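You operate a simulated robot arm through the tools that you are given. There is no shell and no other tool.

Carry out the task below with a simulated robot arm. There is one attempt and no reset: what you move stays moved.

JOB
Seat the white mould on the card drain grate, add two pinches of petals, then pump the bellows three times.
Fine: slide the purple box over it, one press of its white key a pinch, park the box again; other moulds and controls stay. Where these are worked on the way, their far stop is far enough and under half their travel is too little: purple box.
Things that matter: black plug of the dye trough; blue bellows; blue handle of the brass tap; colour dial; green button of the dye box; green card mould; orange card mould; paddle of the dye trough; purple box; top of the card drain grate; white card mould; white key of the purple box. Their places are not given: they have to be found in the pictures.

The check looks at the end state, three seconds after you hand in, the way a careful person would. Anything else that was tipped, shoved, dropped, spilled or broken makes it a failure.

ROBOT AND FRAMES
A 6-joint arm with a two-finger gripper, fixed in place. Base frame: the origin is at the foot of the arm, x ahead of it, y to its left, z up. Readings come in cm, degrees, newtons and seconds.
Its first joint turns from -166.0 to 166.0 degrees. Payload 2.45 kg.
The tool frame sits at the grasp point between the pads (the TCP): z along the fingers, y along the line on which they close. The tips reach 2 cm beyond it. Largest opening 14 cm; the body of the gripper starts 16.8 cm behind the TCP.
Orientation is that of the tool frame in the base frame, as a unit quaternion [x, y, z, w]. With the fingers straight down and closing along the base's y, the tool's x points along the base's -x, its y along +y and its z along -z.

CONTROLS
- The arm moves only by the tool play_rows. Its argument "series" is a list that holds one entry, the list of rows, each a list of 7 numbers: the turn, a rotation vector about the base's x, y, z in degrees, then the shift along the base's x, y, z in m, then the finger opening in m, from 0 to 0.14. In form: [[[wx, wy, wz, x, y, z, gripper], ...]]. A call has 1 to 20 rows; each row is the pose to reach, as a shift and turn from the pose commanded when the call began. Each row takes 0.2 s and may step no farther than 5 cm and 8.6 degrees from the row before; otherwise, or with a gripper value out of range, the whole call is refused. Where a pose cannot be reached the arm comes as near as it can. A force on the tool above 90 N (or 10 N above the force at the start of the call, whichever is more), or a blocked arm, ends the call early, and 0.2 s more pass. The fingers move at their own pace (about 4.5 cm/s each) and stop on an object; they squeeze with about 37 N. The grip force told is the motor's: it shows also when the fingers shut on nothing. Time passes only in rows, and 0.2 s behind the last, so rows that repeat a pose let the fingers close. The reply holds the time, the measured pose of the TCP, the force on the tool along the base axes, the opening and the grip force, in the units named above and with some noise, with the torque about the TCP (base axes, N m) and any sound that the robot's microphone picked up.
- Cameras (640 x 400 px; columns grow to the right, rows downward): "scene" is fixed at [39.39, 65.68, 164.78]; the picture's right is [-0.24, 0.97, 0.00], its down [0.87, 0.21, -0.44] and it looks along [-0.43, -0.10, -0.90] (base axes); focal length 214 px, centre (320, 200). "wrist" rides on the gripper at [7.8, 1.1, -20.9] in the tool frame; the picture's right is [-0.14, 0.99, 0.00], its down [-0.92, -0.13, -0.37] and it looks along [-0.37, -0.05, 0.93] (tool axes); focal length 280 px, centre (320, 200).
- get_image(camera): a new picture of that camera. It takes no simulated time.
- probe_pixels(camera, pixels): for up to 12 pixels [column, row] of the newest picture of that camera ("zoom" is the newest enlarged one), the place [x, y, z] in the base frame of the surface seen there, good to about 0.2 cm, but the place of the scene camera against the robot may be out by one fixed shift of up to 1.2 cm in any direction. It takes no simulated time.
- enlarge(camera, box): a new picture of the part [left, top, right, bottom] of that camera's present view, enlarged. It takes no simulated time.
- sign_off(): hands the job in; it is judged then, once.

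Leave the gripper open and the arm clear of the work at the hand-in unless told otherwise.

The tools are called after "Call:" as a command line: name --argument value ..., lists and objects as JSON in quotes. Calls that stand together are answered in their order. play_rows: Moves the arm, as the interface text tells. Its arguments: {"type":"object","properties":{"series":{"type":"array","items":{"type":"array","items":{"type":"array","items":{"type":"number"}}}}},"required":["series"]} The other tools are called the same way: get_image (camera) takes a picture; probe_pixels (camera, pixels) gives the place of the surface under pixels of a picture; enlarge (camera, box) takes an enlarged picture of a part of a camera's view; sign_off () hands the job in.

At the start:

```text
clock: 0.0
tcp_pos: [7.03, 60.56, 126.12]
tcp_rot: [-0.001, 1.0, 0.001, 0.0]
wrist_force: [-0.5, -1.7, -0.2]
moment: [0.0, -0.03, 0.0]
finger_gap: 14.02
gripper_force: 0.0
```

scene: 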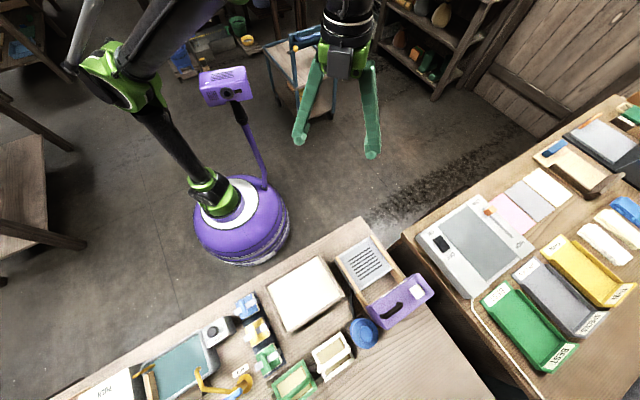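
wrist: 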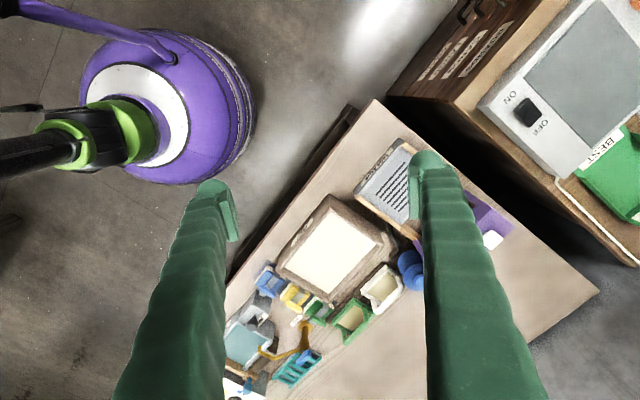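

The scene shows a table with a grate (about 365,262), a purple box (400,303), a blue bellows (363,333), a white mould (332,353) and a green mould (293,381). I'll enlarge these areas to see the detail.

Call:
enlarge --camera "scene" --box '[260, 220, 460, 400]'

Call:
enlarge --camera "wrist" --box '[220, 120, 540, 400]'

Call:
enlarge --camera "scene" --box '[60, 270, 320, 400]'

```text
2.22 times, centred on (360, 310) of scene
```

zoom: 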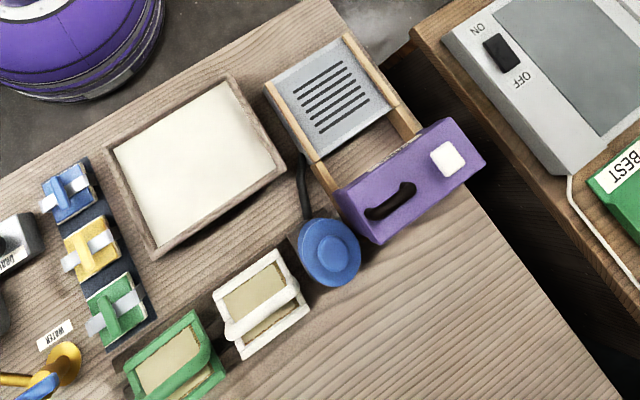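

```text
1.43 times, centred on (380, 260) of wrist
```

zoom: 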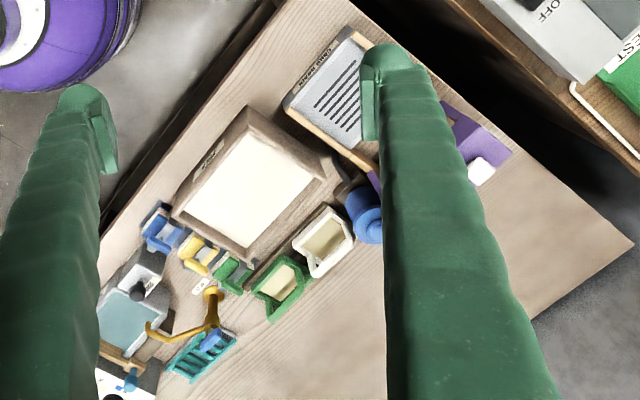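

```text
2.46 times, centred on (190, 335) of scene
```

zoom: 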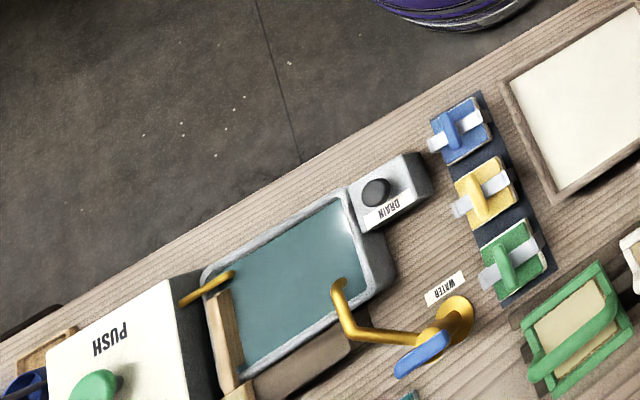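

Next I'll enlarge the grate, purple box and white mould tightly so I can probe them.

Call:
enlarge --camera "scene" --box '[300, 225, 450, 385]'

```text
2.50 times, centred on (375, 305) of scene
```

zoom: 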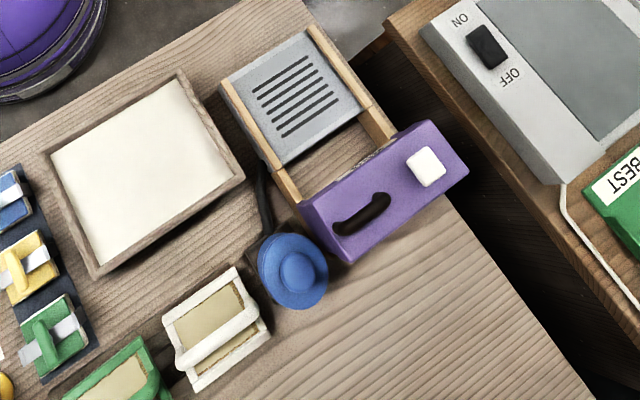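

Now I'll probe the grate corners and top, rails, purple box corners, key, handle, bellows, white mould and table.

Call:
probe_pixels --camera "zoom" --pixels '[[230, 80], [306, 40], [357, 108], [286, 160], [295, 100], [310, 30], [392, 135], [226, 90], [293, 192], [303, 206], [348, 258], [430, 125]]'

Call:
probe_pixels --camera "zoom" --pixels '[[464, 170], [425, 165], [360, 213], [345, 225], [385, 203], [385, 180], [297, 275], [275, 250], [320, 280], [400, 300], [350, 180], [340, 240]]'

Call:
probe_pixels --camera "zoom" --pixels '[[236, 272], [168, 316], [195, 385], [265, 335], [182, 362], [218, 335], [255, 313], [205, 315], [235, 350], [200, 352], [243, 318], [165, 350]]'

```text
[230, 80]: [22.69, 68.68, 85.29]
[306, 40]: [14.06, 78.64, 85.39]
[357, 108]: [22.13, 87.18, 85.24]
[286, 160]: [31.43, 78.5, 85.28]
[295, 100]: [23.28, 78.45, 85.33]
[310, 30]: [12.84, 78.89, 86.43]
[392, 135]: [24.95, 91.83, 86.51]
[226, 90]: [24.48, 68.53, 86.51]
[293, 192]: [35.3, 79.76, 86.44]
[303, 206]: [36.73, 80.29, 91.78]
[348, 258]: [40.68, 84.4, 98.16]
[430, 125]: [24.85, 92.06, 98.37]
```

```text
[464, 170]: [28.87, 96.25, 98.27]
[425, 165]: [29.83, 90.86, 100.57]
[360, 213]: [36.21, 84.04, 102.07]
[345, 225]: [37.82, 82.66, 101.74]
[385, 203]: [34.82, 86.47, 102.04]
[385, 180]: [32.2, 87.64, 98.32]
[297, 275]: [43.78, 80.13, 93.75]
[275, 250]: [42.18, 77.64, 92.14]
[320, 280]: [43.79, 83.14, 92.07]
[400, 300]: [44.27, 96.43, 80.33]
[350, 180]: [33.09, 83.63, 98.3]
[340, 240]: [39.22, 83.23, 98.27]
```

```text
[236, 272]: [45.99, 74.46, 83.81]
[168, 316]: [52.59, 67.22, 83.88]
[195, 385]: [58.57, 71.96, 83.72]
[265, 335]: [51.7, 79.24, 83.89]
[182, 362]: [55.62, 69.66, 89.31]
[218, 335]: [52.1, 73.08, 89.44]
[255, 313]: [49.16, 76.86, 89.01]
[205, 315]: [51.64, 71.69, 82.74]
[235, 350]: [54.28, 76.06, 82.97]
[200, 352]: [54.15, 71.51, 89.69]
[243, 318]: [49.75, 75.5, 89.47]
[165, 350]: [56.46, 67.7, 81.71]
```

From these readings:
- The table is at z≈80.3.
- The rails run at about 46°.
- The mould's bow handle runs along about 132°, centred near (52.4,73.3), with its top near z 89.5.

I'll move the gripper over the work area, turned -46° so the fingers close along the rail direction. That also gives an accurate view from the wrist camera.

Call:
play_rows --series '[[[0, 0, -5.75, 0.035, 0.01, -0.005, 0.14], [0, 0, -11.5, 0.07, 0.02, -0.01, 0.14], [0, 0, -17.25, 0.105, 0.03, -0.015, 0.14], [0, 0, -23, 0.14, 0.04, -0.02, 0.14], [0, 0, -28.75, 0.175, 0.05, -0.025, 0.14], [0, 0, -34.5, 0.21, 0.06, -0.03, 0.14], [0, 0, -40.25, 0.245, 0.07, -0.035, 0.14], [0, 0, -46, 0.28, 0.08, -0.04, 0.14], [0, 0, -46, 0.28, 0.08, -0.04, 0.14]]]'

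Call:
get_image --camera "wrist"

Call:
get_image --camera "scene"

```text
clock: 2.0
tcp_pos: [34.98, 68.47, 122.12]
tcp_rot: [0.392, 0.92, 0.0, 0.0]
wrist_force: [-0.4, -0.2, 0.0]
moment: [-0.01, -0.01, 0.0]
finger_gap: 14.01
gripper_force: 0.1
```

```text
taken
```

wrist: 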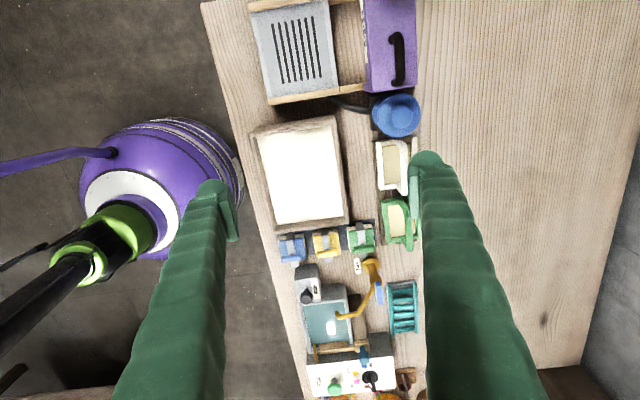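

```text
taken
```

scene: 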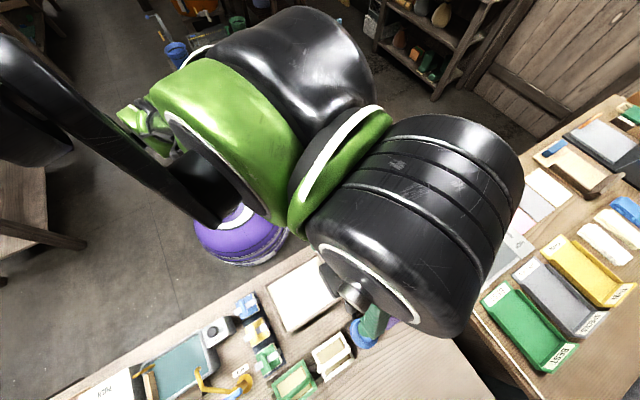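

The wrist view now lines up with the table axes. I'll enlarge it around the grate, box and mould and probe, to compare with the scene camera.

Call:
enlarge --camera "wrist" --box '[230, 0, 450, 250]'

```text
1.60 times, centred on (340, 125) of wrist
```

zoom: 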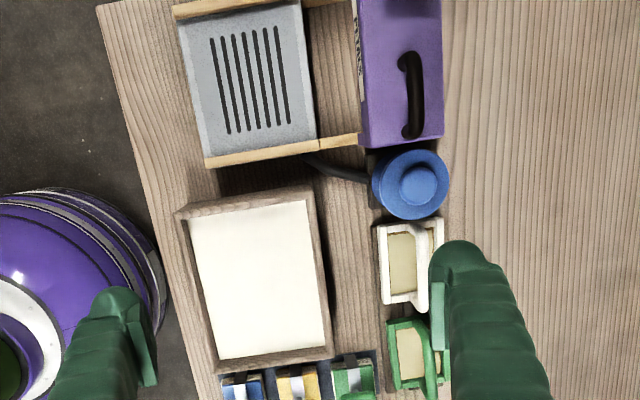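

Call:
probe_pixels --camera "zoom" --pixels '[[203, 155], [316, 137], [180, 17], [301, 5], [250, 80], [209, 163], [357, 137], [362, 143], [441, 136], [414, 185], [404, 62], [414, 130]]'

Call:
probe_pixels --camera "zoom" --pixels '[[382, 226], [441, 222], [384, 302], [427, 310], [424, 260], [424, 240], [424, 290], [402, 260], [414, 100], [520, 150], [350, 60], [380, 60]]'

```text
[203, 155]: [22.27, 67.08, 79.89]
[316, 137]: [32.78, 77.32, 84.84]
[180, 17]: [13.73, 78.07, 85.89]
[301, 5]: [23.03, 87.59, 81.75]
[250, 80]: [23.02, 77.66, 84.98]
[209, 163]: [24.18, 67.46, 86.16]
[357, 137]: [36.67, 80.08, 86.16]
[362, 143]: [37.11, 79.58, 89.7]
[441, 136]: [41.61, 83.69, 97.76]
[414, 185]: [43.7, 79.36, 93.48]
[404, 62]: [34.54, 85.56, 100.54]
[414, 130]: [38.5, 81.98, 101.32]
```

```text
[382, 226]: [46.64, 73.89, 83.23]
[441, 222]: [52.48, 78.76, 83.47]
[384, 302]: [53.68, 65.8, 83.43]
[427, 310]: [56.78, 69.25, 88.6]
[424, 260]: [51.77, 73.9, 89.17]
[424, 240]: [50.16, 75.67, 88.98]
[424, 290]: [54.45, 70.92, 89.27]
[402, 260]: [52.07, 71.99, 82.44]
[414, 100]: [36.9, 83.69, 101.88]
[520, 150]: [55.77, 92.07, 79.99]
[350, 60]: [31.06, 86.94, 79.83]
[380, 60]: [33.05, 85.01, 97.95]
```

The wrist and scene readings differ by a steady (-0.7,+0.6,+0.45), and I'll trust the wrist. The white mould's handle should be at about (53.1,72.7), top z≈89.1. I'll move above the mould for a close view.

Call:
play_rows --series '[[[0, 0, 0, 0.036, 0.008, -0.024, 0.14], [0, 0, 0, 0.072, 0.016, -0.048, 0.14], [0, 0, 0, 0.108, 0.024, -0.072, 0.14], [0, 0, 0, 0.144, 0.033, -0.096, 0.14], [0, 0, 0, 0.181, 0.041, -0.12, 0.14], [0, 0, 0, 0.181, 0.041, -0.12, 0.14]]]'

Call:
get_image --camera "wrist"

```text
clock: 3.4
tcp_pos: [53.23, 72.69, 110.09]
tcp_rot: [0.391, 0.92, 0.0, -0.001]
wrist_force: [0.5, 0.5, -0.4]
moment: [0.0, 0.0, 0.02]
finger_gap: 14.01
gripper_force: 0.2
```

```text
taken
```

wrist: 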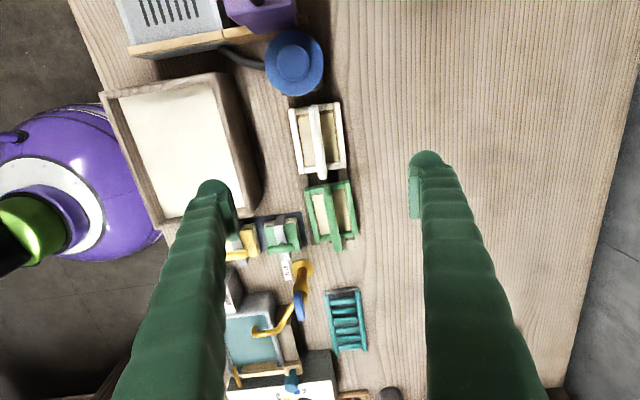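

I can see the mould's bow handle between the fingers at about (317,142). I'll enlarge that area.

Call:
enlarge --camera "wrist" --box '[260, 80, 380, 200]'

```text
3.33 times, centred on (320, 140) of wrist
```

zoom: 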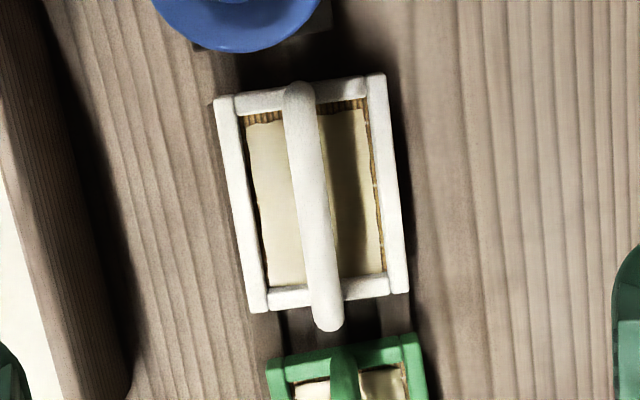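

Call:
probe_pixels --camera "zoom" --pixels '[[218, 100], [383, 78], [404, 290], [255, 308], [300, 90], [329, 322], [314, 200], [300, 200], [328, 200], [278, 200], [232, 200], [397, 200]]'

```text
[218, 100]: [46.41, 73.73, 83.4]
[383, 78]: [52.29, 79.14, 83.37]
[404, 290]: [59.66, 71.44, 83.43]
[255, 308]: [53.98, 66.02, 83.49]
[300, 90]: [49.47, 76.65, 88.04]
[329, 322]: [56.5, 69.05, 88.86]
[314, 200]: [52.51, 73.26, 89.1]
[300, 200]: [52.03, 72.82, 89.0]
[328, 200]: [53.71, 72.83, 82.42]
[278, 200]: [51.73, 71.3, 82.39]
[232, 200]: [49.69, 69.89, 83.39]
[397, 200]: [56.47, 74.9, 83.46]
```

The mould centre reads (53.08,72.58) with its short axis at about 43.6°, so the gripper at 44° already matches. Before grasping I'll look at the grate and purple box from above.

Call:
play_rows --series '[[[0, 0, 0, -0.043, 0.007, 0.01, 0.14], [0, 0, 0, -0.086, 0.014, 0.02, 0.14], [0, 0, 0, -0.129, 0.021, 0.03, 0.14], [0, 0, 0, -0.171, 0.028, 0.04, 0.14], [0, 0, 0, -0.214, 0.035, 0.05, 0.14], [0, 0, 0, -0.257, 0.042, 0.06, 0.14], [0, 0, 0, -0.29, 0.05, 0.07, 0.14], [0, 0, 0, -0.29, 0.05, 0.07, 0.14]]]'

Call:
get_image --camera "wrist"

Call:
enlarge --camera "wrist" --box '[200, 20, 480, 200]'

```text
clock: 5.2
tcp_pos: [24.02, 77.9, 116.96]
tcp_rot: [0.39, 0.921, 0.0, 0.0]
wrist_force: [0.2, -0.6, 0.1]
moment: [-0.03, -0.03, 0.0]
finger_gap: 14.0
gripper_force: 0.1
```

```text
taken
```

wrist: 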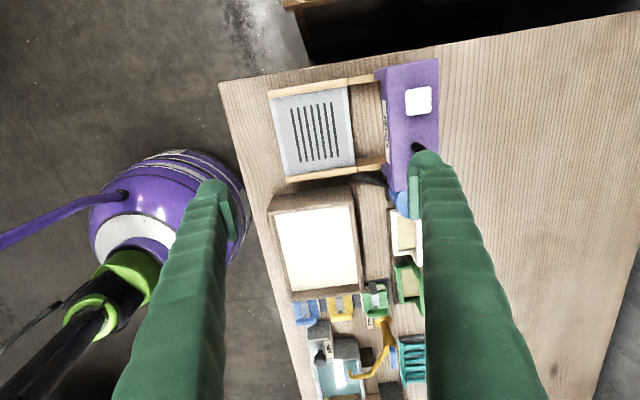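

```text
2.22 times, centred on (340, 110) of wrist
```

zoom: 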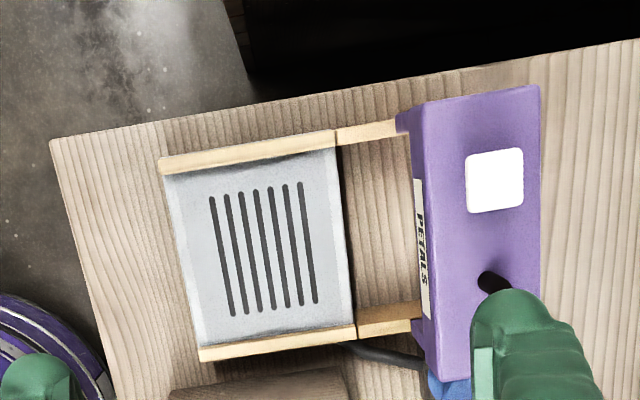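

Now I'll probe the grate corners, the slots, the rail ends, the box and the key.

Call:
probe_pixels --camera "zoom" --pixels '[[170, 180], [330, 155], [350, 320], [202, 342], [265, 250], [160, 165], [200, 355], [212, 198], [232, 314], [300, 184], [316, 302], [495, 180]]'

Call:
probe_pixels --camera "zoom" --pixels '[[470, 160], [518, 152], [473, 208], [520, 202], [414, 110], [537, 90], [535, 285], [437, 375], [492, 280], [418, 185], [428, 315], [400, 130]]'

```text
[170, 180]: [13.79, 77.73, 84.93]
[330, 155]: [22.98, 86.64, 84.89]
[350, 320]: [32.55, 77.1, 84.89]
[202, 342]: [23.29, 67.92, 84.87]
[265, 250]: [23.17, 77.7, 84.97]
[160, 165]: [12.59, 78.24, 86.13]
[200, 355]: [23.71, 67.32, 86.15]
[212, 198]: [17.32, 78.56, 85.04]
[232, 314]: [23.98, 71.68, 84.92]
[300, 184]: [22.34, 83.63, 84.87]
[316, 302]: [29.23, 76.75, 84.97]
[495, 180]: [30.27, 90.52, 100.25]
```

```text
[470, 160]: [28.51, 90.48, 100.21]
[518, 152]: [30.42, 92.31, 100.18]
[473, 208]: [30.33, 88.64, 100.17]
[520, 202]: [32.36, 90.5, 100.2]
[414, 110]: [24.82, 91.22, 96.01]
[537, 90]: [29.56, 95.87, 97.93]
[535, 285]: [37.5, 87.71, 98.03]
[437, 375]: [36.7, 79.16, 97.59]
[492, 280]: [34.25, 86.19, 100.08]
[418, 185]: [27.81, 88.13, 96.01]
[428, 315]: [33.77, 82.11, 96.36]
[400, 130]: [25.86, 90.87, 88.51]
```

The grate centre is about (23.2,77.5,84.95). The rails run at 44.1°. The box's middle is about 14.1 cm farther along the rails. I want to check the clearance under the box, so I'll enlarge its front face.

Call:
enlarge --camera "wrist" --box '[350, 50, 450, 220]'

Call:
enlarge --camera "scene" --box '[320, 280, 420, 350]'

```text
2.35 times, centred on (400, 135) of wrist
```

zoom: 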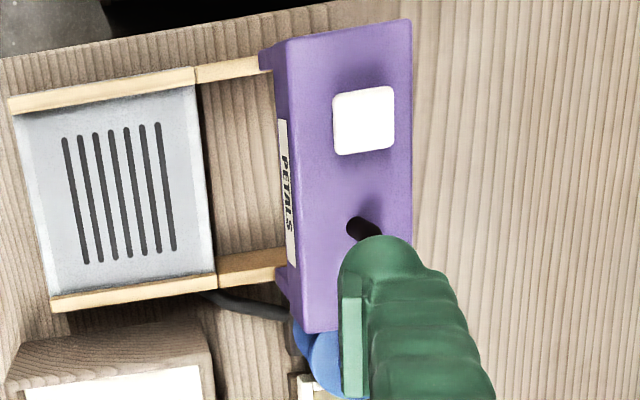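

```text
5.71 times, centred on (370, 315) of scene
```

zoom: 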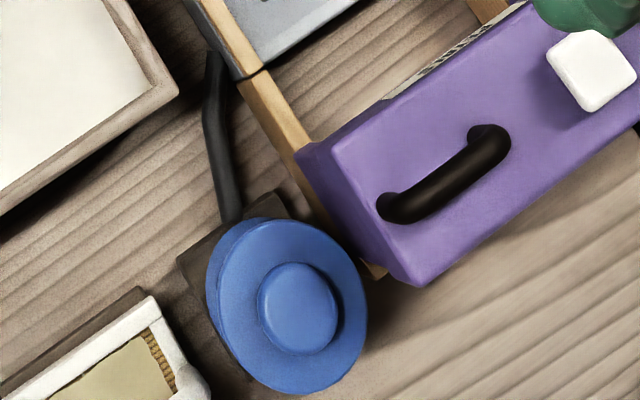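

The box seems to be a bridge on end legs, since floor is visible between them. I'll probe the lower edge of its front face.

Call:
enlarge --camera "wrist" --box '[360, 60, 420, 200]'

```text
2.86 times, centred on (390, 130) of wrist
```

zoom: 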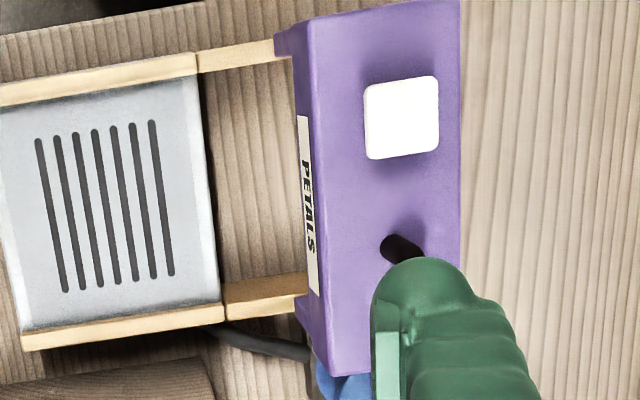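

Call:
probe_pixels --camera "zoom" --pixels '[[292, 90], [296, 90], [300, 90], [306, 90], [296, 140], [300, 140], [303, 180], [310, 180], [280, 45], [298, 310], [305, 310], [312, 80]]'

```text
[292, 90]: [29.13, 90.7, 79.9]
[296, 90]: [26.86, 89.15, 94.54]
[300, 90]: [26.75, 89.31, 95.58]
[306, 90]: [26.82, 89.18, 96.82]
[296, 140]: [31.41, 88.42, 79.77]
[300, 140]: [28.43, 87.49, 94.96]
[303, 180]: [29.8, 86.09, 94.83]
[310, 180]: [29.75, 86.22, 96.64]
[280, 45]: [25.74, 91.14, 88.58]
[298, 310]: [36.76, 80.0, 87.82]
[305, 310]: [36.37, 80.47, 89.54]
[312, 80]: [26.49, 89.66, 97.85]
```

The box's underside is at about z 94.3–94.5. The handle top should come to about 94.1 with the mould on the grate, so it's tight but looks designed to fit. I'll recheck after seating. Now I'll go above the mould handle with the fingers at 6 cm.

Call:
play_rows --series '[[[0, 0, 0, 0.0414, -0.0072, -0.018, 0.14], [0, 0, 0, 0.0827, -0.0145, -0.036, 0.12], [0, 0, 0, 0.1241, -0.0217, -0.055, 0.1], [0, 0, 0, 0.1654, -0.0289, -0.075, 0.08], [0, 0, 0, 0.2068, -0.0361, -0.095, 0.06], [0, 0, 0, 0.2481, -0.0434, -0.12, 0.06], [0, 0, 0, 0.2895, -0.0506, -0.145, 0.06], [0, 0, 0, 0.2895, -0.0506, -0.18, 0.06], [0, 0, 0, 0.2895, -0.0506, -0.22, 0.06], [0, 0, 0, 0.2895, -0.0506, -0.22, 0.06]]]'

Call:
get_image --camera "wrist"

```text
clock: 7.4
tcp_pos: [52.98, 72.64, 95.01]
tcp_rot: [0.39, 0.921, 0.001, 0.0]
wrist_force: [0.1, -0.8, -0.7]
moment: [0.01, -0.02, 0.0]
finger_gap: 6.0
gripper_force: 0.2
```

```text
taken
```

wrist: 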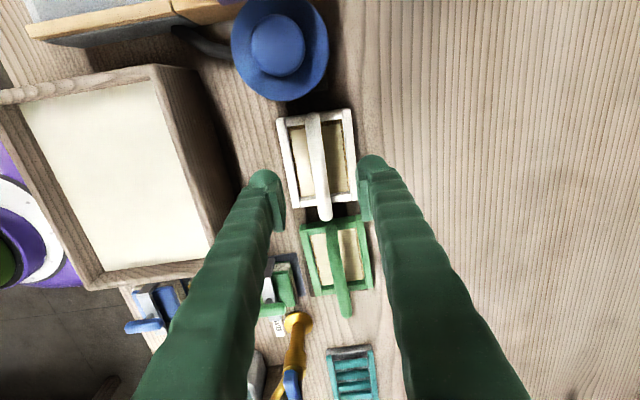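

The handle is centred between the fingers. I'll descend to z 88.3, leaving the tips well above the mould body, and close.

Call:
play_rows --series '[[[0, 0, 0, 0, 0, -0.025, 0.06], [0, 0, 0, 0, 0, -0.05, 0.06], [0, 0, 0, 0, 0, -0.067, 0.06], [0, 0, 0, 0, 0, -0.067, 0.06], [0, 0, 0, 0, 0, -0.067, 0.03], [0, 0, 0, 0, 0, -0.067, 0.01], [0, 0, 0, 0, 0, -0.067, 0.0], [0, 0, 0, 0, 0, -0.067, 0.0], [0, 0, 0, 0, 0, -0.067, 0.0]]]'

Call:
get_image --camera "wrist"

```text
clock: 9.4
tcp_pos: [53.16, 72.84, 88.45]
tcp_rot: [0.39, 0.921, -0.001, 0.0]
wrist_force: [0.9, 0.2, -0.5]
moment: [-0.01, 0.01, -0.01]
finger_gap: 0.98
gripper_force: 36.8
```

```text
taken
```

wrist: 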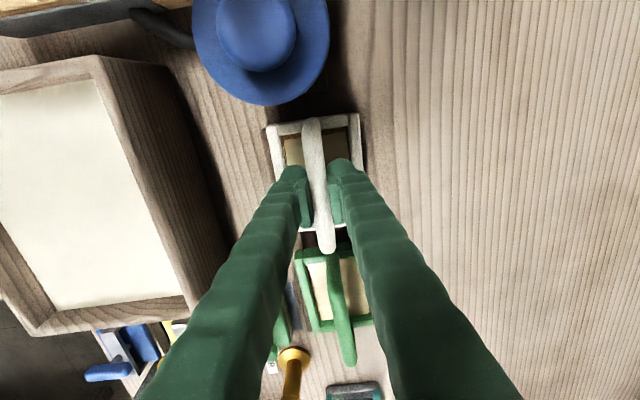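

The grip holds the handle (gap 0.98, 36.8 N). I'll lift 5 cm and look.

Call:
play_rows --series '[[[0, 0, 0, 0, 0, 0.01, 0.0], [0, 0, 0, 0, 0, 0.025, 0.0], [0, 0, 0, 0, 0, 0.05, 0.0], [0, 0, 0, 0, 0, 0.05, 0.0]]]'

Call:
get_image --camera "wrist"

Call:
enlarge --camera "scene" --box '[260, 300, 400, 400]'

```text
clock: 10.4
tcp_pos: [53.34, 72.69, 93.42]
tcp_rot: [0.391, 0.92, 0.0, -0.001]
wrist_force: [0.0, 0.2, -0.4]
moment: [0.0, 0.02, 0.0]
finger_gap: 0.98
gripper_force: 36.8
```

```text
taken
```

wrist: 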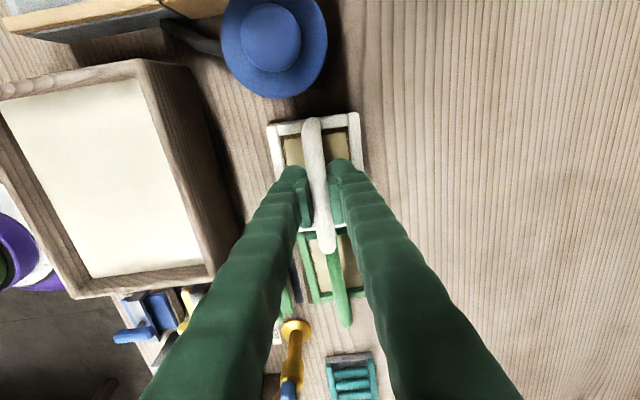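

```text
4.00 times, centred on (330, 350) of scene
```

zoom: 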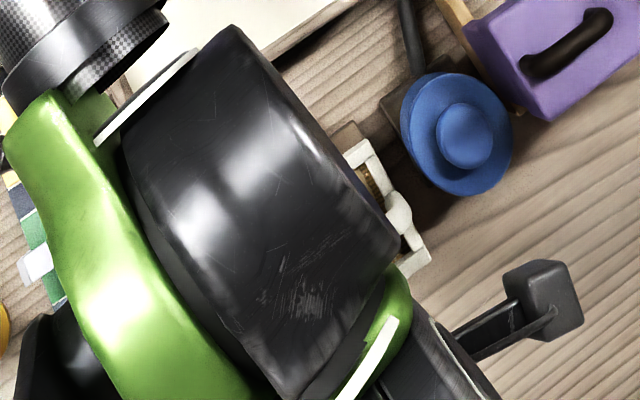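

The mould came up with the gripper. I'll probe its visible corners and handle ends to learn its offset from the TCP.

Call:
enlarge --camera "wrist" --box '[250, 100, 390, 260]'

```text
2.50 times, centred on (320, 180) of wrist
```

zoom: 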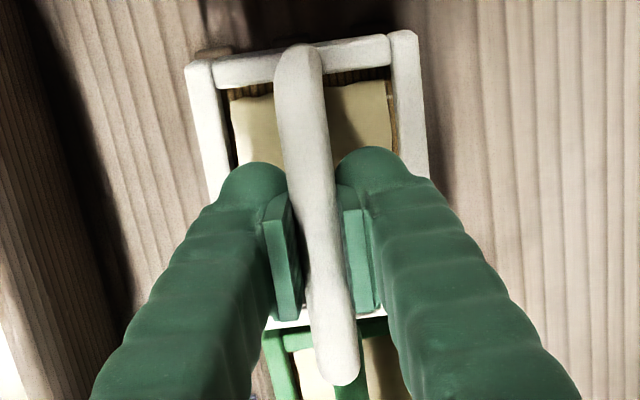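

Call:
probe_pixels --camera "zoom" --pixels '[[190, 70], [413, 38], [299, 54], [342, 378], [305, 150], [322, 270], [424, 150], [206, 170], [290, 318], [200, 120], [418, 90]]'

```text
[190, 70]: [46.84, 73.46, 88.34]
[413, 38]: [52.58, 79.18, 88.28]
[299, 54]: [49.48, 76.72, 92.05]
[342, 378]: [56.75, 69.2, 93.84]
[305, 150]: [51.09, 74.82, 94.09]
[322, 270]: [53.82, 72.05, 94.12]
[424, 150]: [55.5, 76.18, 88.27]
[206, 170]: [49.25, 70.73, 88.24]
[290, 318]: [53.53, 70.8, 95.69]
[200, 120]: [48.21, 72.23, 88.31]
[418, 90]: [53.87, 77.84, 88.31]
```

The mould hangs level, with its centre about 0.2 cm from the TCP. I'll raise it to z 106, carry it over the grate, and come down to about 1.5 cm above the grate for a check.

Call:
play_rows --series '[[[0, 0, 0, 0, 0, 0.03, 0.0], [0, 0, 0, 0, 0, 0.07, 0.0], [0, 0, 0, 0, 0, 0.11, 0.0], [0, 0, 0, -0.02, 0.003, 0.127, 0.0], [0, 0, 0, -0.06, 0.01, 0.127, 0.0], [0, 0, 0, -0.1, 0.017, 0.127, 0.0], [0, 0, 0, -0.14, 0.023, 0.127, 0.0], [0, 0, 0, -0.18, 0.03, 0.127, 0.0], [0, 0, 0, -0.22, 0.036, 0.127, 0.0], [0, 0, 0, -0.26, 0.043, 0.127, 0.0], [0, 0, 0, -0.29, 0.048, 0.127, 0.0], [0, 0, 0, -0.301, 0.05, 0.12, 0.0], [0, 0, 0, -0.301, 0.05, 0.09, 0.0], [0, 0, 0, -0.301, 0.05, 0.06, 0.0], [0, 0, 0, -0.301, 0.05, 0.03, 0.0], [0, 0, 0, -0.301, 0.05, 0.018, 0.0], [0, 0, 0, -0.301, 0.05, 0.018, 0.0]]]'

Call:
get_image --camera "wrist"

Call:
enlarge --camera "wrist" --box '[230, 80, 410, 260]'

```text
clock: 14.0
tcp_pos: [23.0, 77.63, 95.38]
tcp_rot: [0.391, 0.921, 0.0, 0.0]
wrist_force: [0.4, -0.3, -0.6]
moment: [-0.01, 0.0, 0.01]
finger_gap: 0.97
gripper_force: 36.8
```

```text
taken
```

wrist: 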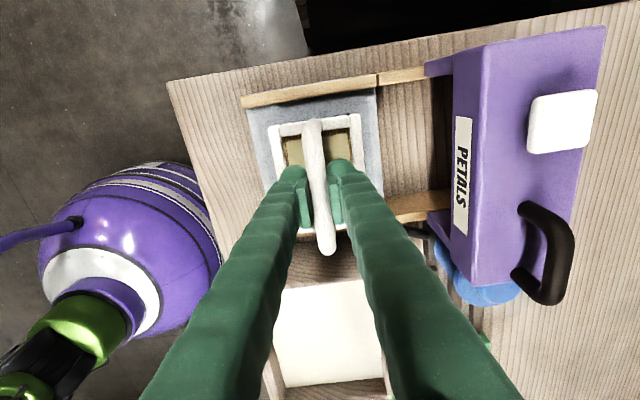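

```text
2.22 times, centred on (320, 170) of wrist
```

zoom: 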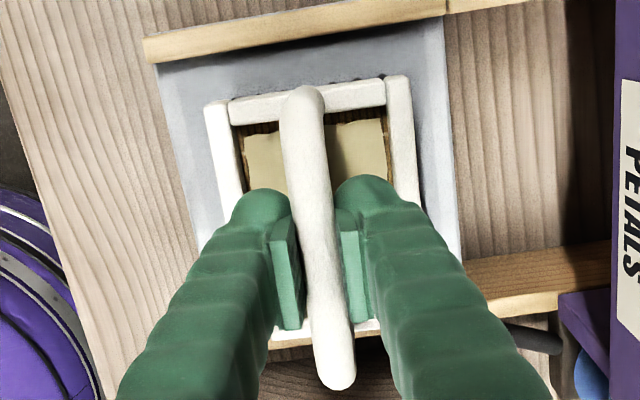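

It sits centred over the grate. I'll probe the mould corners and grate edges to confirm before lowering.

Call:
probe_pixels --camera "zoom" --pixels '[[208, 108], [400, 82], [305, 95], [340, 380], [415, 180], [217, 170], [165, 80], [440, 30], [458, 250], [310, 200]]'

```text
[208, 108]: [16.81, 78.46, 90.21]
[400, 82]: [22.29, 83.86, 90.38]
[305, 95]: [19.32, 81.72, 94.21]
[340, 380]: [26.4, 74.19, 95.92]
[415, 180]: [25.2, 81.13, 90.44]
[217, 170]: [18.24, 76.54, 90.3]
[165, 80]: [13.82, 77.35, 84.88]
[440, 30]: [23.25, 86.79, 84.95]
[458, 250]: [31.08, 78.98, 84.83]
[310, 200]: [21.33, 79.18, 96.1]
```

The mould centre is about (23.35,77.35), matching the grate centre. I'll lower it gently until it touches.

Call:
play_rows --series '[[[0, 0, 0, 0, 0, -0.008, 0.0], [0, 0, 0, 0, 0, -0.014, 0.0], [0, 0, 0, 0, 0, -0.0165, 0.0], [0, 0, 0, 0, 0, -0.018, 0.0], [0, 0, 0, 0, 0, -0.018, 0.0]]]'

```text
clock: 15.2
tcp_pos: [22.98, 77.49, 93.55]
tcp_rot: [0.39, 0.921, 0.0, 0.0]
wrist_force: [0.7, -0.3, -0.7]
moment: [-0.03, 0.06, -0.02]
finger_gap: 0.95
gripper_force: 36.9
```

No clear contact force yet. I'll ease down in 1 mm steps.

Call:
play_rows --series '[[[0, 0, 0, 0, 0, -0.001, 0.0], [0, 0, 0, 0, 0, -0.001, 0.0]]]'

Call:
play_rows --series '[[[0, 0, 0, 0, 0, -0.001, 0.0], [0, 0, 0, 0, 0, -0.001, 0.0]]]'

```text
clock: 15.8
tcp_pos: [22.91, 77.52, 93.39]
tcp_rot: [0.39, 0.921, 0.0, 0.001]
wrist_force: [0.2, 0.2, 0.0]
moment: [-0.02, -0.01, -0.02]
finger_gap: 0.97
gripper_force: 37.0
```

```text
clock: 16.4
tcp_pos: [22.93, 77.52, 93.14]
tcp_rot: [0.391, 0.92, 0.0, -0.001]
wrist_force: [0.7, 0.0, -1.1]
moment: [0.0, -0.01, 0.0]
finger_gap: 1.0
gripper_force: 37.0
```

Still no contact. I'll take a wrist picture and probe the mould top height.

Call:
enlarge --camera "wrist" --box '[230, 80, 410, 260]'

Call:
probe_pixels --camera "zoom" --pixels '[[212, 115], [397, 90], [180, 150], [340, 375], [220, 160]]'

```text
2.22 times, centred on (320, 170) of wrist
```

zoom: 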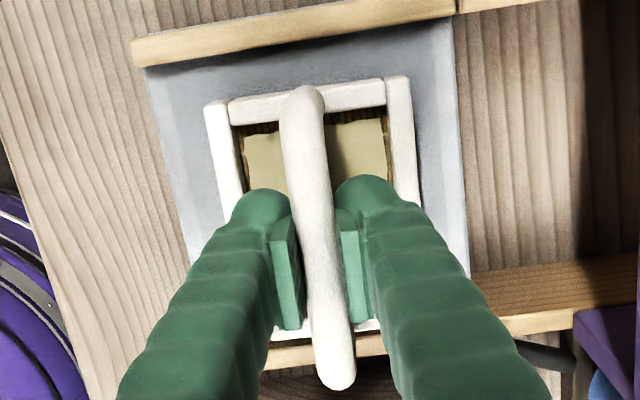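

```text
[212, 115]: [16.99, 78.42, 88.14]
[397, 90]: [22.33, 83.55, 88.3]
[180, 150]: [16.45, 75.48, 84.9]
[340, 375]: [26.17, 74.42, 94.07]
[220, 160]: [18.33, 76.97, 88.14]
```

The mould top is at z 88.2 against 88.4 expected when seated, so it's nearly touching. I'll go down two more small steps.

Call:
play_rows --series '[[[0, 0, 0, 0, 0, -0.001, 0.0], [0, 0, 0, 0, 0, -0.001, 0.0]]]'

Call:
play_rows --series '[[[0, 0, 0, 0, 0, -0.001, 0.0], [0, 0, 0, 0, 0, -0.001, 0.0]]]'

```text
clock: 17.0
tcp_pos: [22.9, 77.54, 93.15]
tcp_rot: [0.392, 0.92, 0.0, 0.0]
wrist_force: [0.2, 0.4, -0.5]
moment: [-0.02, 0.01, 0.0]
finger_gap: 0.96
gripper_force: 37.2
```

```text
clock: 17.6
tcp_pos: [22.97, 77.48, 92.99]
tcp_rot: [0.391, 0.92, 0.0, 0.0]
wrist_force: [0.6, -0.5, 0.1]
moment: [-0.01, -0.02, -0.02]
finger_gap: 0.94
gripper_force: 37.2
```

There's still no contact. The mould may have been standing on a small rest, which would make it thinner than I assumed. I'll check the spot it came from in the scene camera.

Call:
enlarge --camera "scene" --box '[260, 300, 400, 400]'

```text
4.00 times, centred on (330, 350) of scene
```

zoom: 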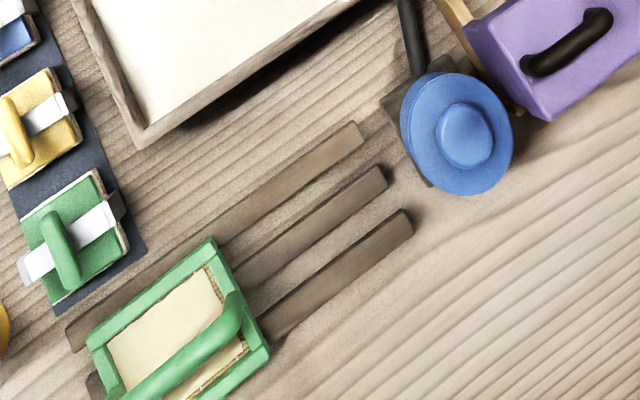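

The moulds were resting on slats. I'll probe the slat height.

Call:
probe_pixels --camera "zoom" --pixels '[[320, 160], [340, 205], [360, 245], [300, 275], [420, 280]]'

```text
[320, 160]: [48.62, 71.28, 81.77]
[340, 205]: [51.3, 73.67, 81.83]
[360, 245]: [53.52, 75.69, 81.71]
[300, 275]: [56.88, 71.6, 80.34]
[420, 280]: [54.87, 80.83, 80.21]
```

The slats are 1.45 cm tall, so about 1.05 cm of descent remains. I'll lower most of it and then creep.

Call:
play_rows --series '[[[0, 0, 0, 0, 0, -0.004, 0.0], [0, 0, 0, 0, 0, -0.007, 0.0], [0, 0, 0, 0, 0, -0.009, 0.0], [0, 0, 0, 0, 0, -0.009, 0.0]]]'

Call:
play_rows --series '[[[0, 0, 0, 0, 0, -0.001, 0.0], [0, 0, 0, 0, 0, -0.001, 0.0]]]'

Call:
play_rows --series '[[[0, 0, 0, 0, 0, -0.001, 0.0], [0, 0, 0, 0, 0, -0.001, 0.0]]]'

```text
clock: 18.6
tcp_pos: [22.91, 77.51, 92.05]
tcp_rot: [0.391, 0.92, 0.0, 0.0]
wrist_force: [0.1, 0.6, 1.8]
moment: [0.09, 0.1, -0.04]
finger_gap: 0.97
gripper_force: 37.0
```

```text
clock: 19.2
tcp_pos: [22.96, 77.53, 92.01]
tcp_rot: [0.39, 0.921, 0.001, 0.0]
wrist_force: [2.6, 1.1, 6.2]
moment: [0.16, 0.26, -0.06]
finger_gap: 0.98
gripper_force: 36.9
```

```text
clock: 19.8
tcp_pos: [22.91, 77.47, 91.95]
tcp_rot: [0.39, 0.921, 0.002, 0.0]
wrist_force: [5.5, 2.2, 18.3]
moment: [0.55, 0.51, -0.24]
finger_gap: 0.99
gripper_force: 37.2
```

The mould is firmly in contact with the grate. I'll back off 1.5 mm to unload, open to 5 cm, and rise.

Call:
play_rows --series '[[[0, 0, 0, 0, 0, 0.0015, 0.0], [0, 0, 0, 0, 0, 0.0015, 0.0], [0, 0, 0, 0, 0, 0.0015, 0.02], [0, 0, 0, 0, 0, 0.0015, 0.04], [0, 0, 0, 0, 0, 0.0015, 0.05], [0, 0, 0, 0, 0, 0.0015, 0.05], [0, 0, 0, 0, 0, 0.02, 0.05], [0, 0, 0, 0, 0, 0.06, 0.05], [0, 0, 0, 0, 0, 0.1, 0.05], [0, 0, 0, 0, 0, 0.14, 0.05], [0, 0, 0, 0, 0, 0.18, 0.05], [0, 0, 0, 0, 0, 0.2, 0.05], [0, 0, 0, 0, 0, 0.2, 0.05]]]'

Call:
get_image --camera "wrist"

Call:
enlarge --camera "wrist" --box '[230, 40, 480, 200]'

```text
clock: 22.6
tcp_pos: [23.07, 77.35, 111.96]
tcp_rot: [0.391, 0.92, 0.0, 0.0]
wrist_force: [0.4, -0.7, -0.5]
moment: [0.03, 0.0, 0.01]
finger_gap: 5.01
gripper_force: 0.0
```

```text
taken
```

wrist: 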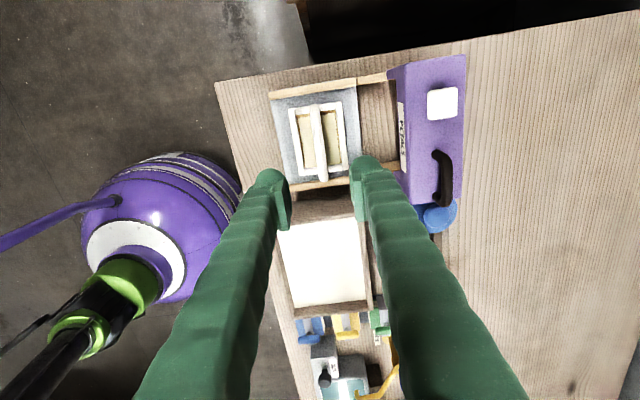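

```text
2.50 times, centred on (355, 120) of wrist
```

zoom: 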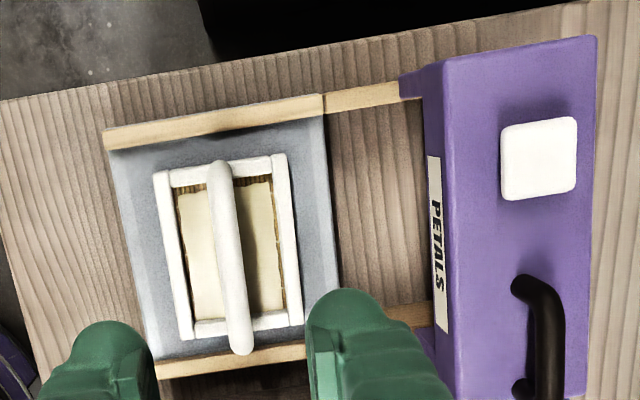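

The mould is seated centrally. Now I'll probe the box handle, key and mould.

Call:
probe_pixels --camera "zoom" --pixels '[[545, 290], [549, 320], [550, 350], [548, 385], [540, 340], [560, 340], [540, 155], [505, 130], [575, 120], [225, 250], [525, 283], [520, 340]]'

```text
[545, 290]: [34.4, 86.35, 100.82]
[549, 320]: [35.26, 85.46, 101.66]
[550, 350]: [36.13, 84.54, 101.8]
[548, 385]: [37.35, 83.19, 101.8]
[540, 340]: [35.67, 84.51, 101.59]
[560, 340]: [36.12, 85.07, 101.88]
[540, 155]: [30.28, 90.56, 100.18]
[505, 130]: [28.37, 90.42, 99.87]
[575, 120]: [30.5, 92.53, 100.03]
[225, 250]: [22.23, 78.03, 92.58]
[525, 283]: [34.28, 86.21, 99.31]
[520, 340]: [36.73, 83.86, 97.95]
```

The handle bar runs along the box's length, centred near (36.3,84.35) with its top at z 101.8. The handle of the seated mould tops out at about 92.6, well under the box's 94.4 underside. I'll move over the bar, descend to z 101 and grip it.

Call:
play_rows --series '[[[0, 0, 0, 0.033, 0.017, -0.005, 0.04], [0, 0, 0, 0.067, 0.034, -0.01, 0.04], [0, 0, 0, 0.1, 0.051, -0.02, 0.04], [0, 0, 0, 0.1332, 0.0675, -0.03, 0.04], [0, 0, 0, 0.1332, 0.0675, -0.05, 0.04], [0, 0, 0, 0.1332, 0.0675, -0.05, 0.04]]]'

Call:
get_image --camera "wrist"

```text
clock: 24.0
tcp_pos: [36.1, 84.16, 106.88]
tcp_rot: [0.39, 0.921, 0.0, -0.001]
wrist_force: [0.9, 0.7, -0.2]
moment: [0.01, -0.01, 0.01]
finger_gap: 3.98
gripper_force: 0.1
```

```text
taken
```

wrist: 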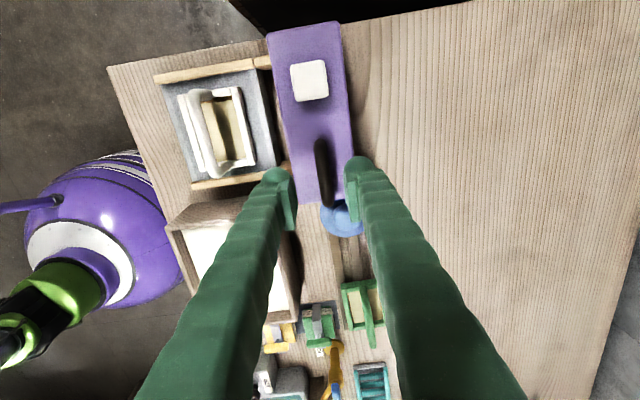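

The bar sits between the fingers near (322,165). I'll descend to z 101 and close.

Call:
play_rows --series '[[[0, 0, 0, 0, 0, -0.025, 0.04], [0, 0, 0, 0, 0, -0.045, 0.04], [0, 0, 0, 0, 0, -0.059, 0.04], [0, 0, 0, 0, 0, -0.059, 0.04], [0, 0, 0, 0, 0, -0.059, 0.02], [0, 0, 0, 0, 0, -0.059, 0.0], [0, 0, 0, 0, 0, -0.059, 0.0], [0, 0, 0, 0, 0, -0.059, 0.0]]]'

Call:
get_image --camera "wrist"

```text
clock: 25.8
tcp_pos: [36.44, 84.5, 100.99]
tcp_rot: [0.39, 0.921, 0.001, 0.0]
wrist_force: [1.1, -0.7, -3.8]
moment: [0.01, 0.08, 1.14]
finger_gap: 0.81
gripper_force: 36.1
```

```text
taken
```

wrist: 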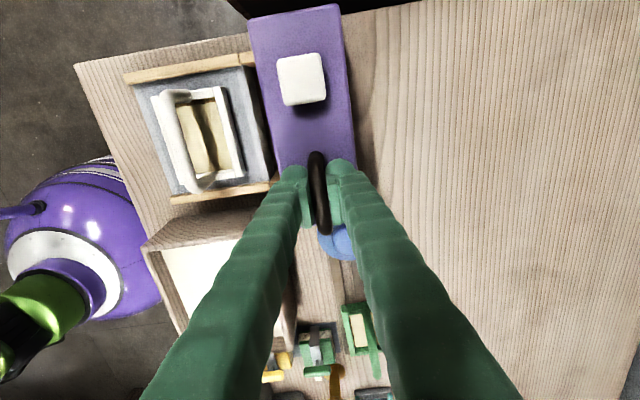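

I have the handle (gap 0.81). I'll slide 6 cm toward the grate along (-0.718,-0.696) and check the force.

Call:
play_rows --series '[[[0, 0, 0, -0.0072, -0.007, 0, 0.0], [0, 0, 0, -0.0144, -0.0139, 0, 0.0], [0, 0, 0, -0.0215, -0.0209, 0, 0.0], [0, 0, 0, -0.0287, -0.0278, 0, 0.0], [0, 0, 0, -0.0359, -0.0348, 0, 0.0], [0, 0, 0, -0.0431, -0.0418, 0, 0.0], [0, 0, 0, -0.0431, -0.0418, 0, 0.0]]]'

Call:
get_image --camera "wrist"

```text
clock: 27.4
tcp_pos: [31.96, 80.01, 100.93]
tcp_rot: [0.391, 0.921, 0.0, 0.0]
wrist_force: [8.0, -11.1, -14.2]
moment: [-0.04, 0.03, 1.22]
finger_gap: 0.85
gripper_force: 36.1
```

```text
taken
```

wrist: 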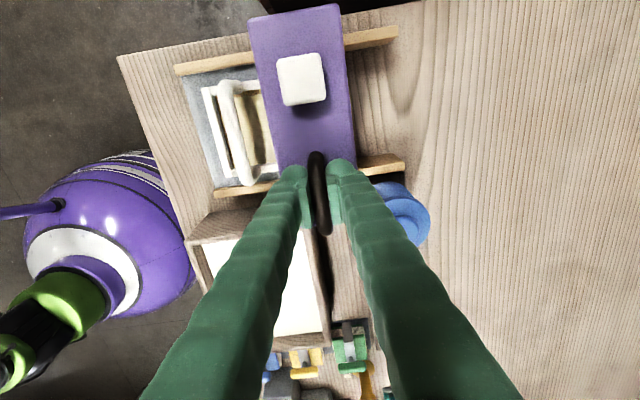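

The box slides with me. A small sideways force suggests the rails run nearer 45°. I'll correct for that and slide another 6 cm.

Call:
play_rows --series '[[[0, 0, 0, -0.0064, -0.0078, -0.001, 0.0], [0, 0, 0, -0.0134, -0.0149, -0.001, 0.0], [0, 0, 0, -0.0205, -0.0219, -0.001, 0.0], [0, 0, 0, -0.0275, -0.029, -0.001, 0.0], [0, 0, 0, -0.0346, -0.0361, -0.001, 0.0], [0, 0, 0, -0.0417, -0.0432, -0.001, 0.0], [0, 0, 0, -0.0417, -0.0432, -0.001, 0.0]]]'

Call:
get_image --camera "wrist"

```text
clock: 29.0
tcp_pos: [27.93, 75.88, 101.01]
tcp_rot: [0.391, 0.921, 0.0, 0.0]
wrist_force: [16.4, -17.0, -10.5]
moment: [-0.02, 0.02, 1.26]
finger_gap: 0.85
gripper_force: 35.5
```

```text
taken
```

wrist: 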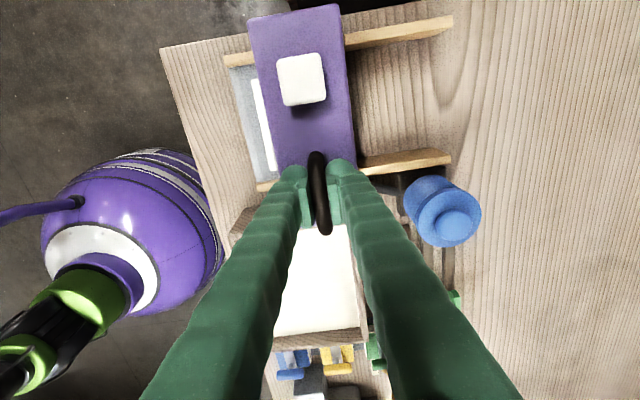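

Sideways force is up to about 23 N, so the rails are nearer 46°. I'll correct for this and advance 2 cm in small steps.

Call:
play_rows --series '[[[0, 0, 0, -0.002, -0.005, -0.001, 0.0], [0, 0, 0, -0.0055, -0.0085, -0.001, 0.0], [0, 0, 0, -0.009, -0.012, -0.001, 0.0], [0, 0, 0, -0.0125, -0.0157, -0.001, 0.0], [0, 0, 0, -0.0125, -0.0157, -0.001, 0.0]]]'

Call:
get_image --camera "wrist"

```text
clock: 30.2
tcp_pos: [26.37, 74.31, 100.85]
tcp_rot: [0.39, 0.921, 0.0, 0.0]
wrist_force: [-21.2, 16.6, 9.5]
moment: [-0.04, -0.02, 1.15]
finger_gap: 0.84
gripper_force: 35.3
```

```text
taken
```

wrist: 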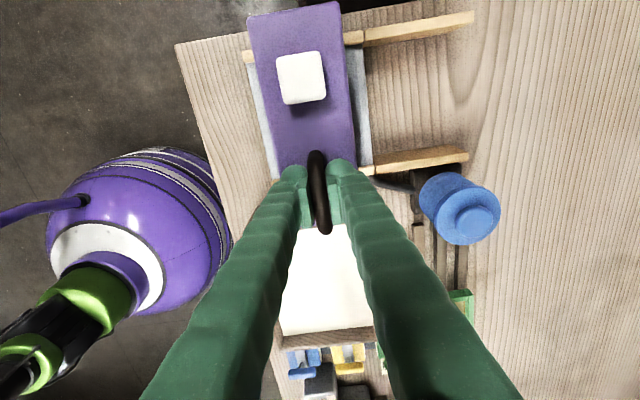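

I overcorrected slightly, so I'll shift 1 mm back. The box is now about centred over the grate. I'll nudge on gently toward the far stop.

Call:
play_rows --series '[[[0, 0, 0, -0.0023, -0.0007, 0, 0.0], [0, 0, 0, -0.0043, -0.0027, 0, 0.0], [0, 0, 0, -0.0043, -0.0027, 0, 0.0]]]'

Call:
get_image --camera "wrist"

```text
clock: 31.0
tcp_pos: [26.31, 74.13, 100.84]
tcp_rot: [0.391, 0.92, 0.001, 0.001]
wrist_force: [3.9, 38.2, 11.6]
moment: [-0.21, -0.05, 1.2]
finger_gap: 0.8
gripper_force: 36.6
```

```text
taken
```

wrist: 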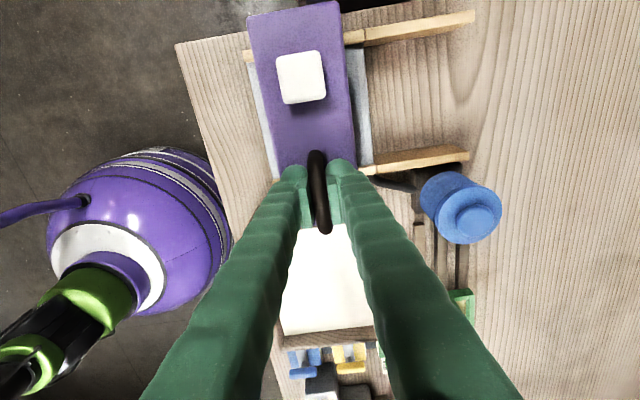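

About 30 N of resistance along the rail and no more travel, so the far stop is reached. I'll relax the load, open, and rise.

Call:
play_rows --series '[[[0, 0, 0, 0.0018, 0.0008, 0, 0.0], [0, 0, 0, 0.0018, 0.0008, 0, 0.0], [0, 0, 0, 0.0018, 0.0008, 0, 0.02], [0, 0, 0, 0.0018, 0.0008, 0, 0.04], [0, 0, 0, 0.0018, 0.0008, 0, 0.04], [0, 0, 0, 0.0018, 0.0008, 0.03, 0.04], [0, 0, 0, 0.0018, 0.0008, 0.07, 0.03], [0, 0, 0, 0.0018, 0.0008, 0.1, 0.01], [0, 0, 0, 0.0018, 0.0008, 0.1, 0.0], [0, 0, 0, 0.0018, 0.0008, 0.1, 0.0]]]'

Call:
get_image --camera "wrist"

Call:
enlarge --camera "wrist" --box '[220, 20, 420, 200]'

```text
clock: 33.2
tcp_pos: [26.18, 74.14, 110.68]
tcp_rot: [0.39, 0.921, -0.001, -0.001]
wrist_force: [-0.2, 0.3, 0.2]
moment: [0.01, -0.02, -0.03]
finger_gap: 0.01
gripper_force: 29.5
```

```text
taken
```

wrist: 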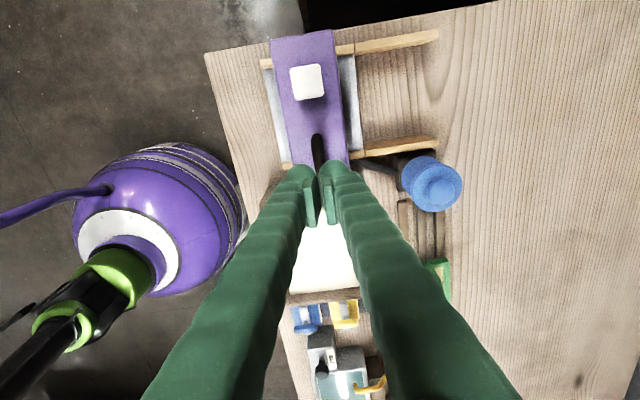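

```text
2.22 times, centred on (320, 110) of wrist
```

zoom: 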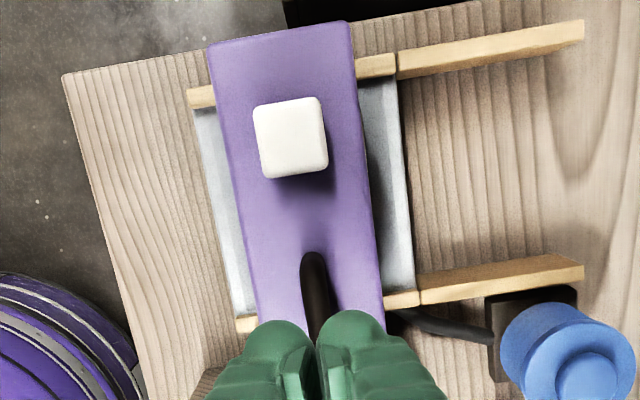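

The box is centred over the grate. I'll probe the key.

Call:
probe_pixels --camera "zoom" --pixels '[[290, 137], [260, 108], [318, 102], [268, 172], [322, 165], [230, 180], [355, 180], [314, 262], [314, 300], [345, 60]]'

```text
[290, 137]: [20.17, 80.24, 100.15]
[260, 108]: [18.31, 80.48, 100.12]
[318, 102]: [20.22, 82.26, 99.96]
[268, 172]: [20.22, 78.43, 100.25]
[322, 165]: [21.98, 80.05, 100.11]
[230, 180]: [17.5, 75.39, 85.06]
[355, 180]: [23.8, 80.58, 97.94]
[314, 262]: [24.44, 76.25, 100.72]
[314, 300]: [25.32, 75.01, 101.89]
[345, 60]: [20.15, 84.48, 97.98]
```

Key centre is (20.2,80.3), top z 100.15. I'll move the closed fingertips above it, with the tips at about 101.2.

Call:
play_rows --series '[[[0, 0, 0, -0.03, 0.031, -0.01, 0.0], [0, 0, 0, -0.0612, 0.0621, -0.03, 0.0], [0, 0, 0, -0.0612, 0.0621, -0.06, 0.0], [0, 0, 0, -0.0612, 0.0621, -0.076, 0.0], [0, 0, 0, -0.0612, 0.0621, -0.076, 0.0]]]'

Call:
get_image --camera "wrist"

```text
clock: 34.4
tcp_pos: [20.09, 80.24, 103.17]
tcp_rot: [0.39, 0.921, 0.001, 0.0]
wrist_force: [-0.2, 0.1, -1.0]
moment: [-0.01, -0.02, 0.02]
finger_gap: 0.0
gripper_force: 29.9
```

```text
taken
```

wrist: 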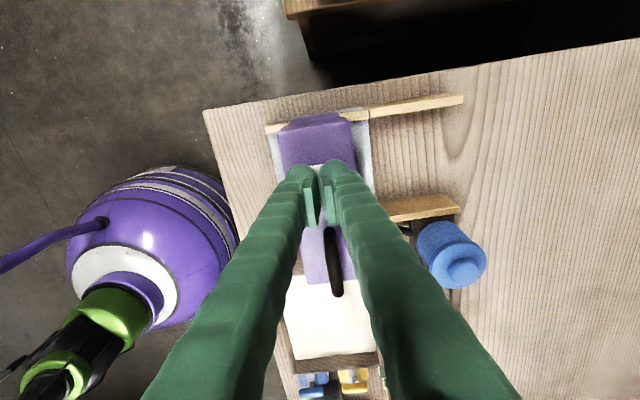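

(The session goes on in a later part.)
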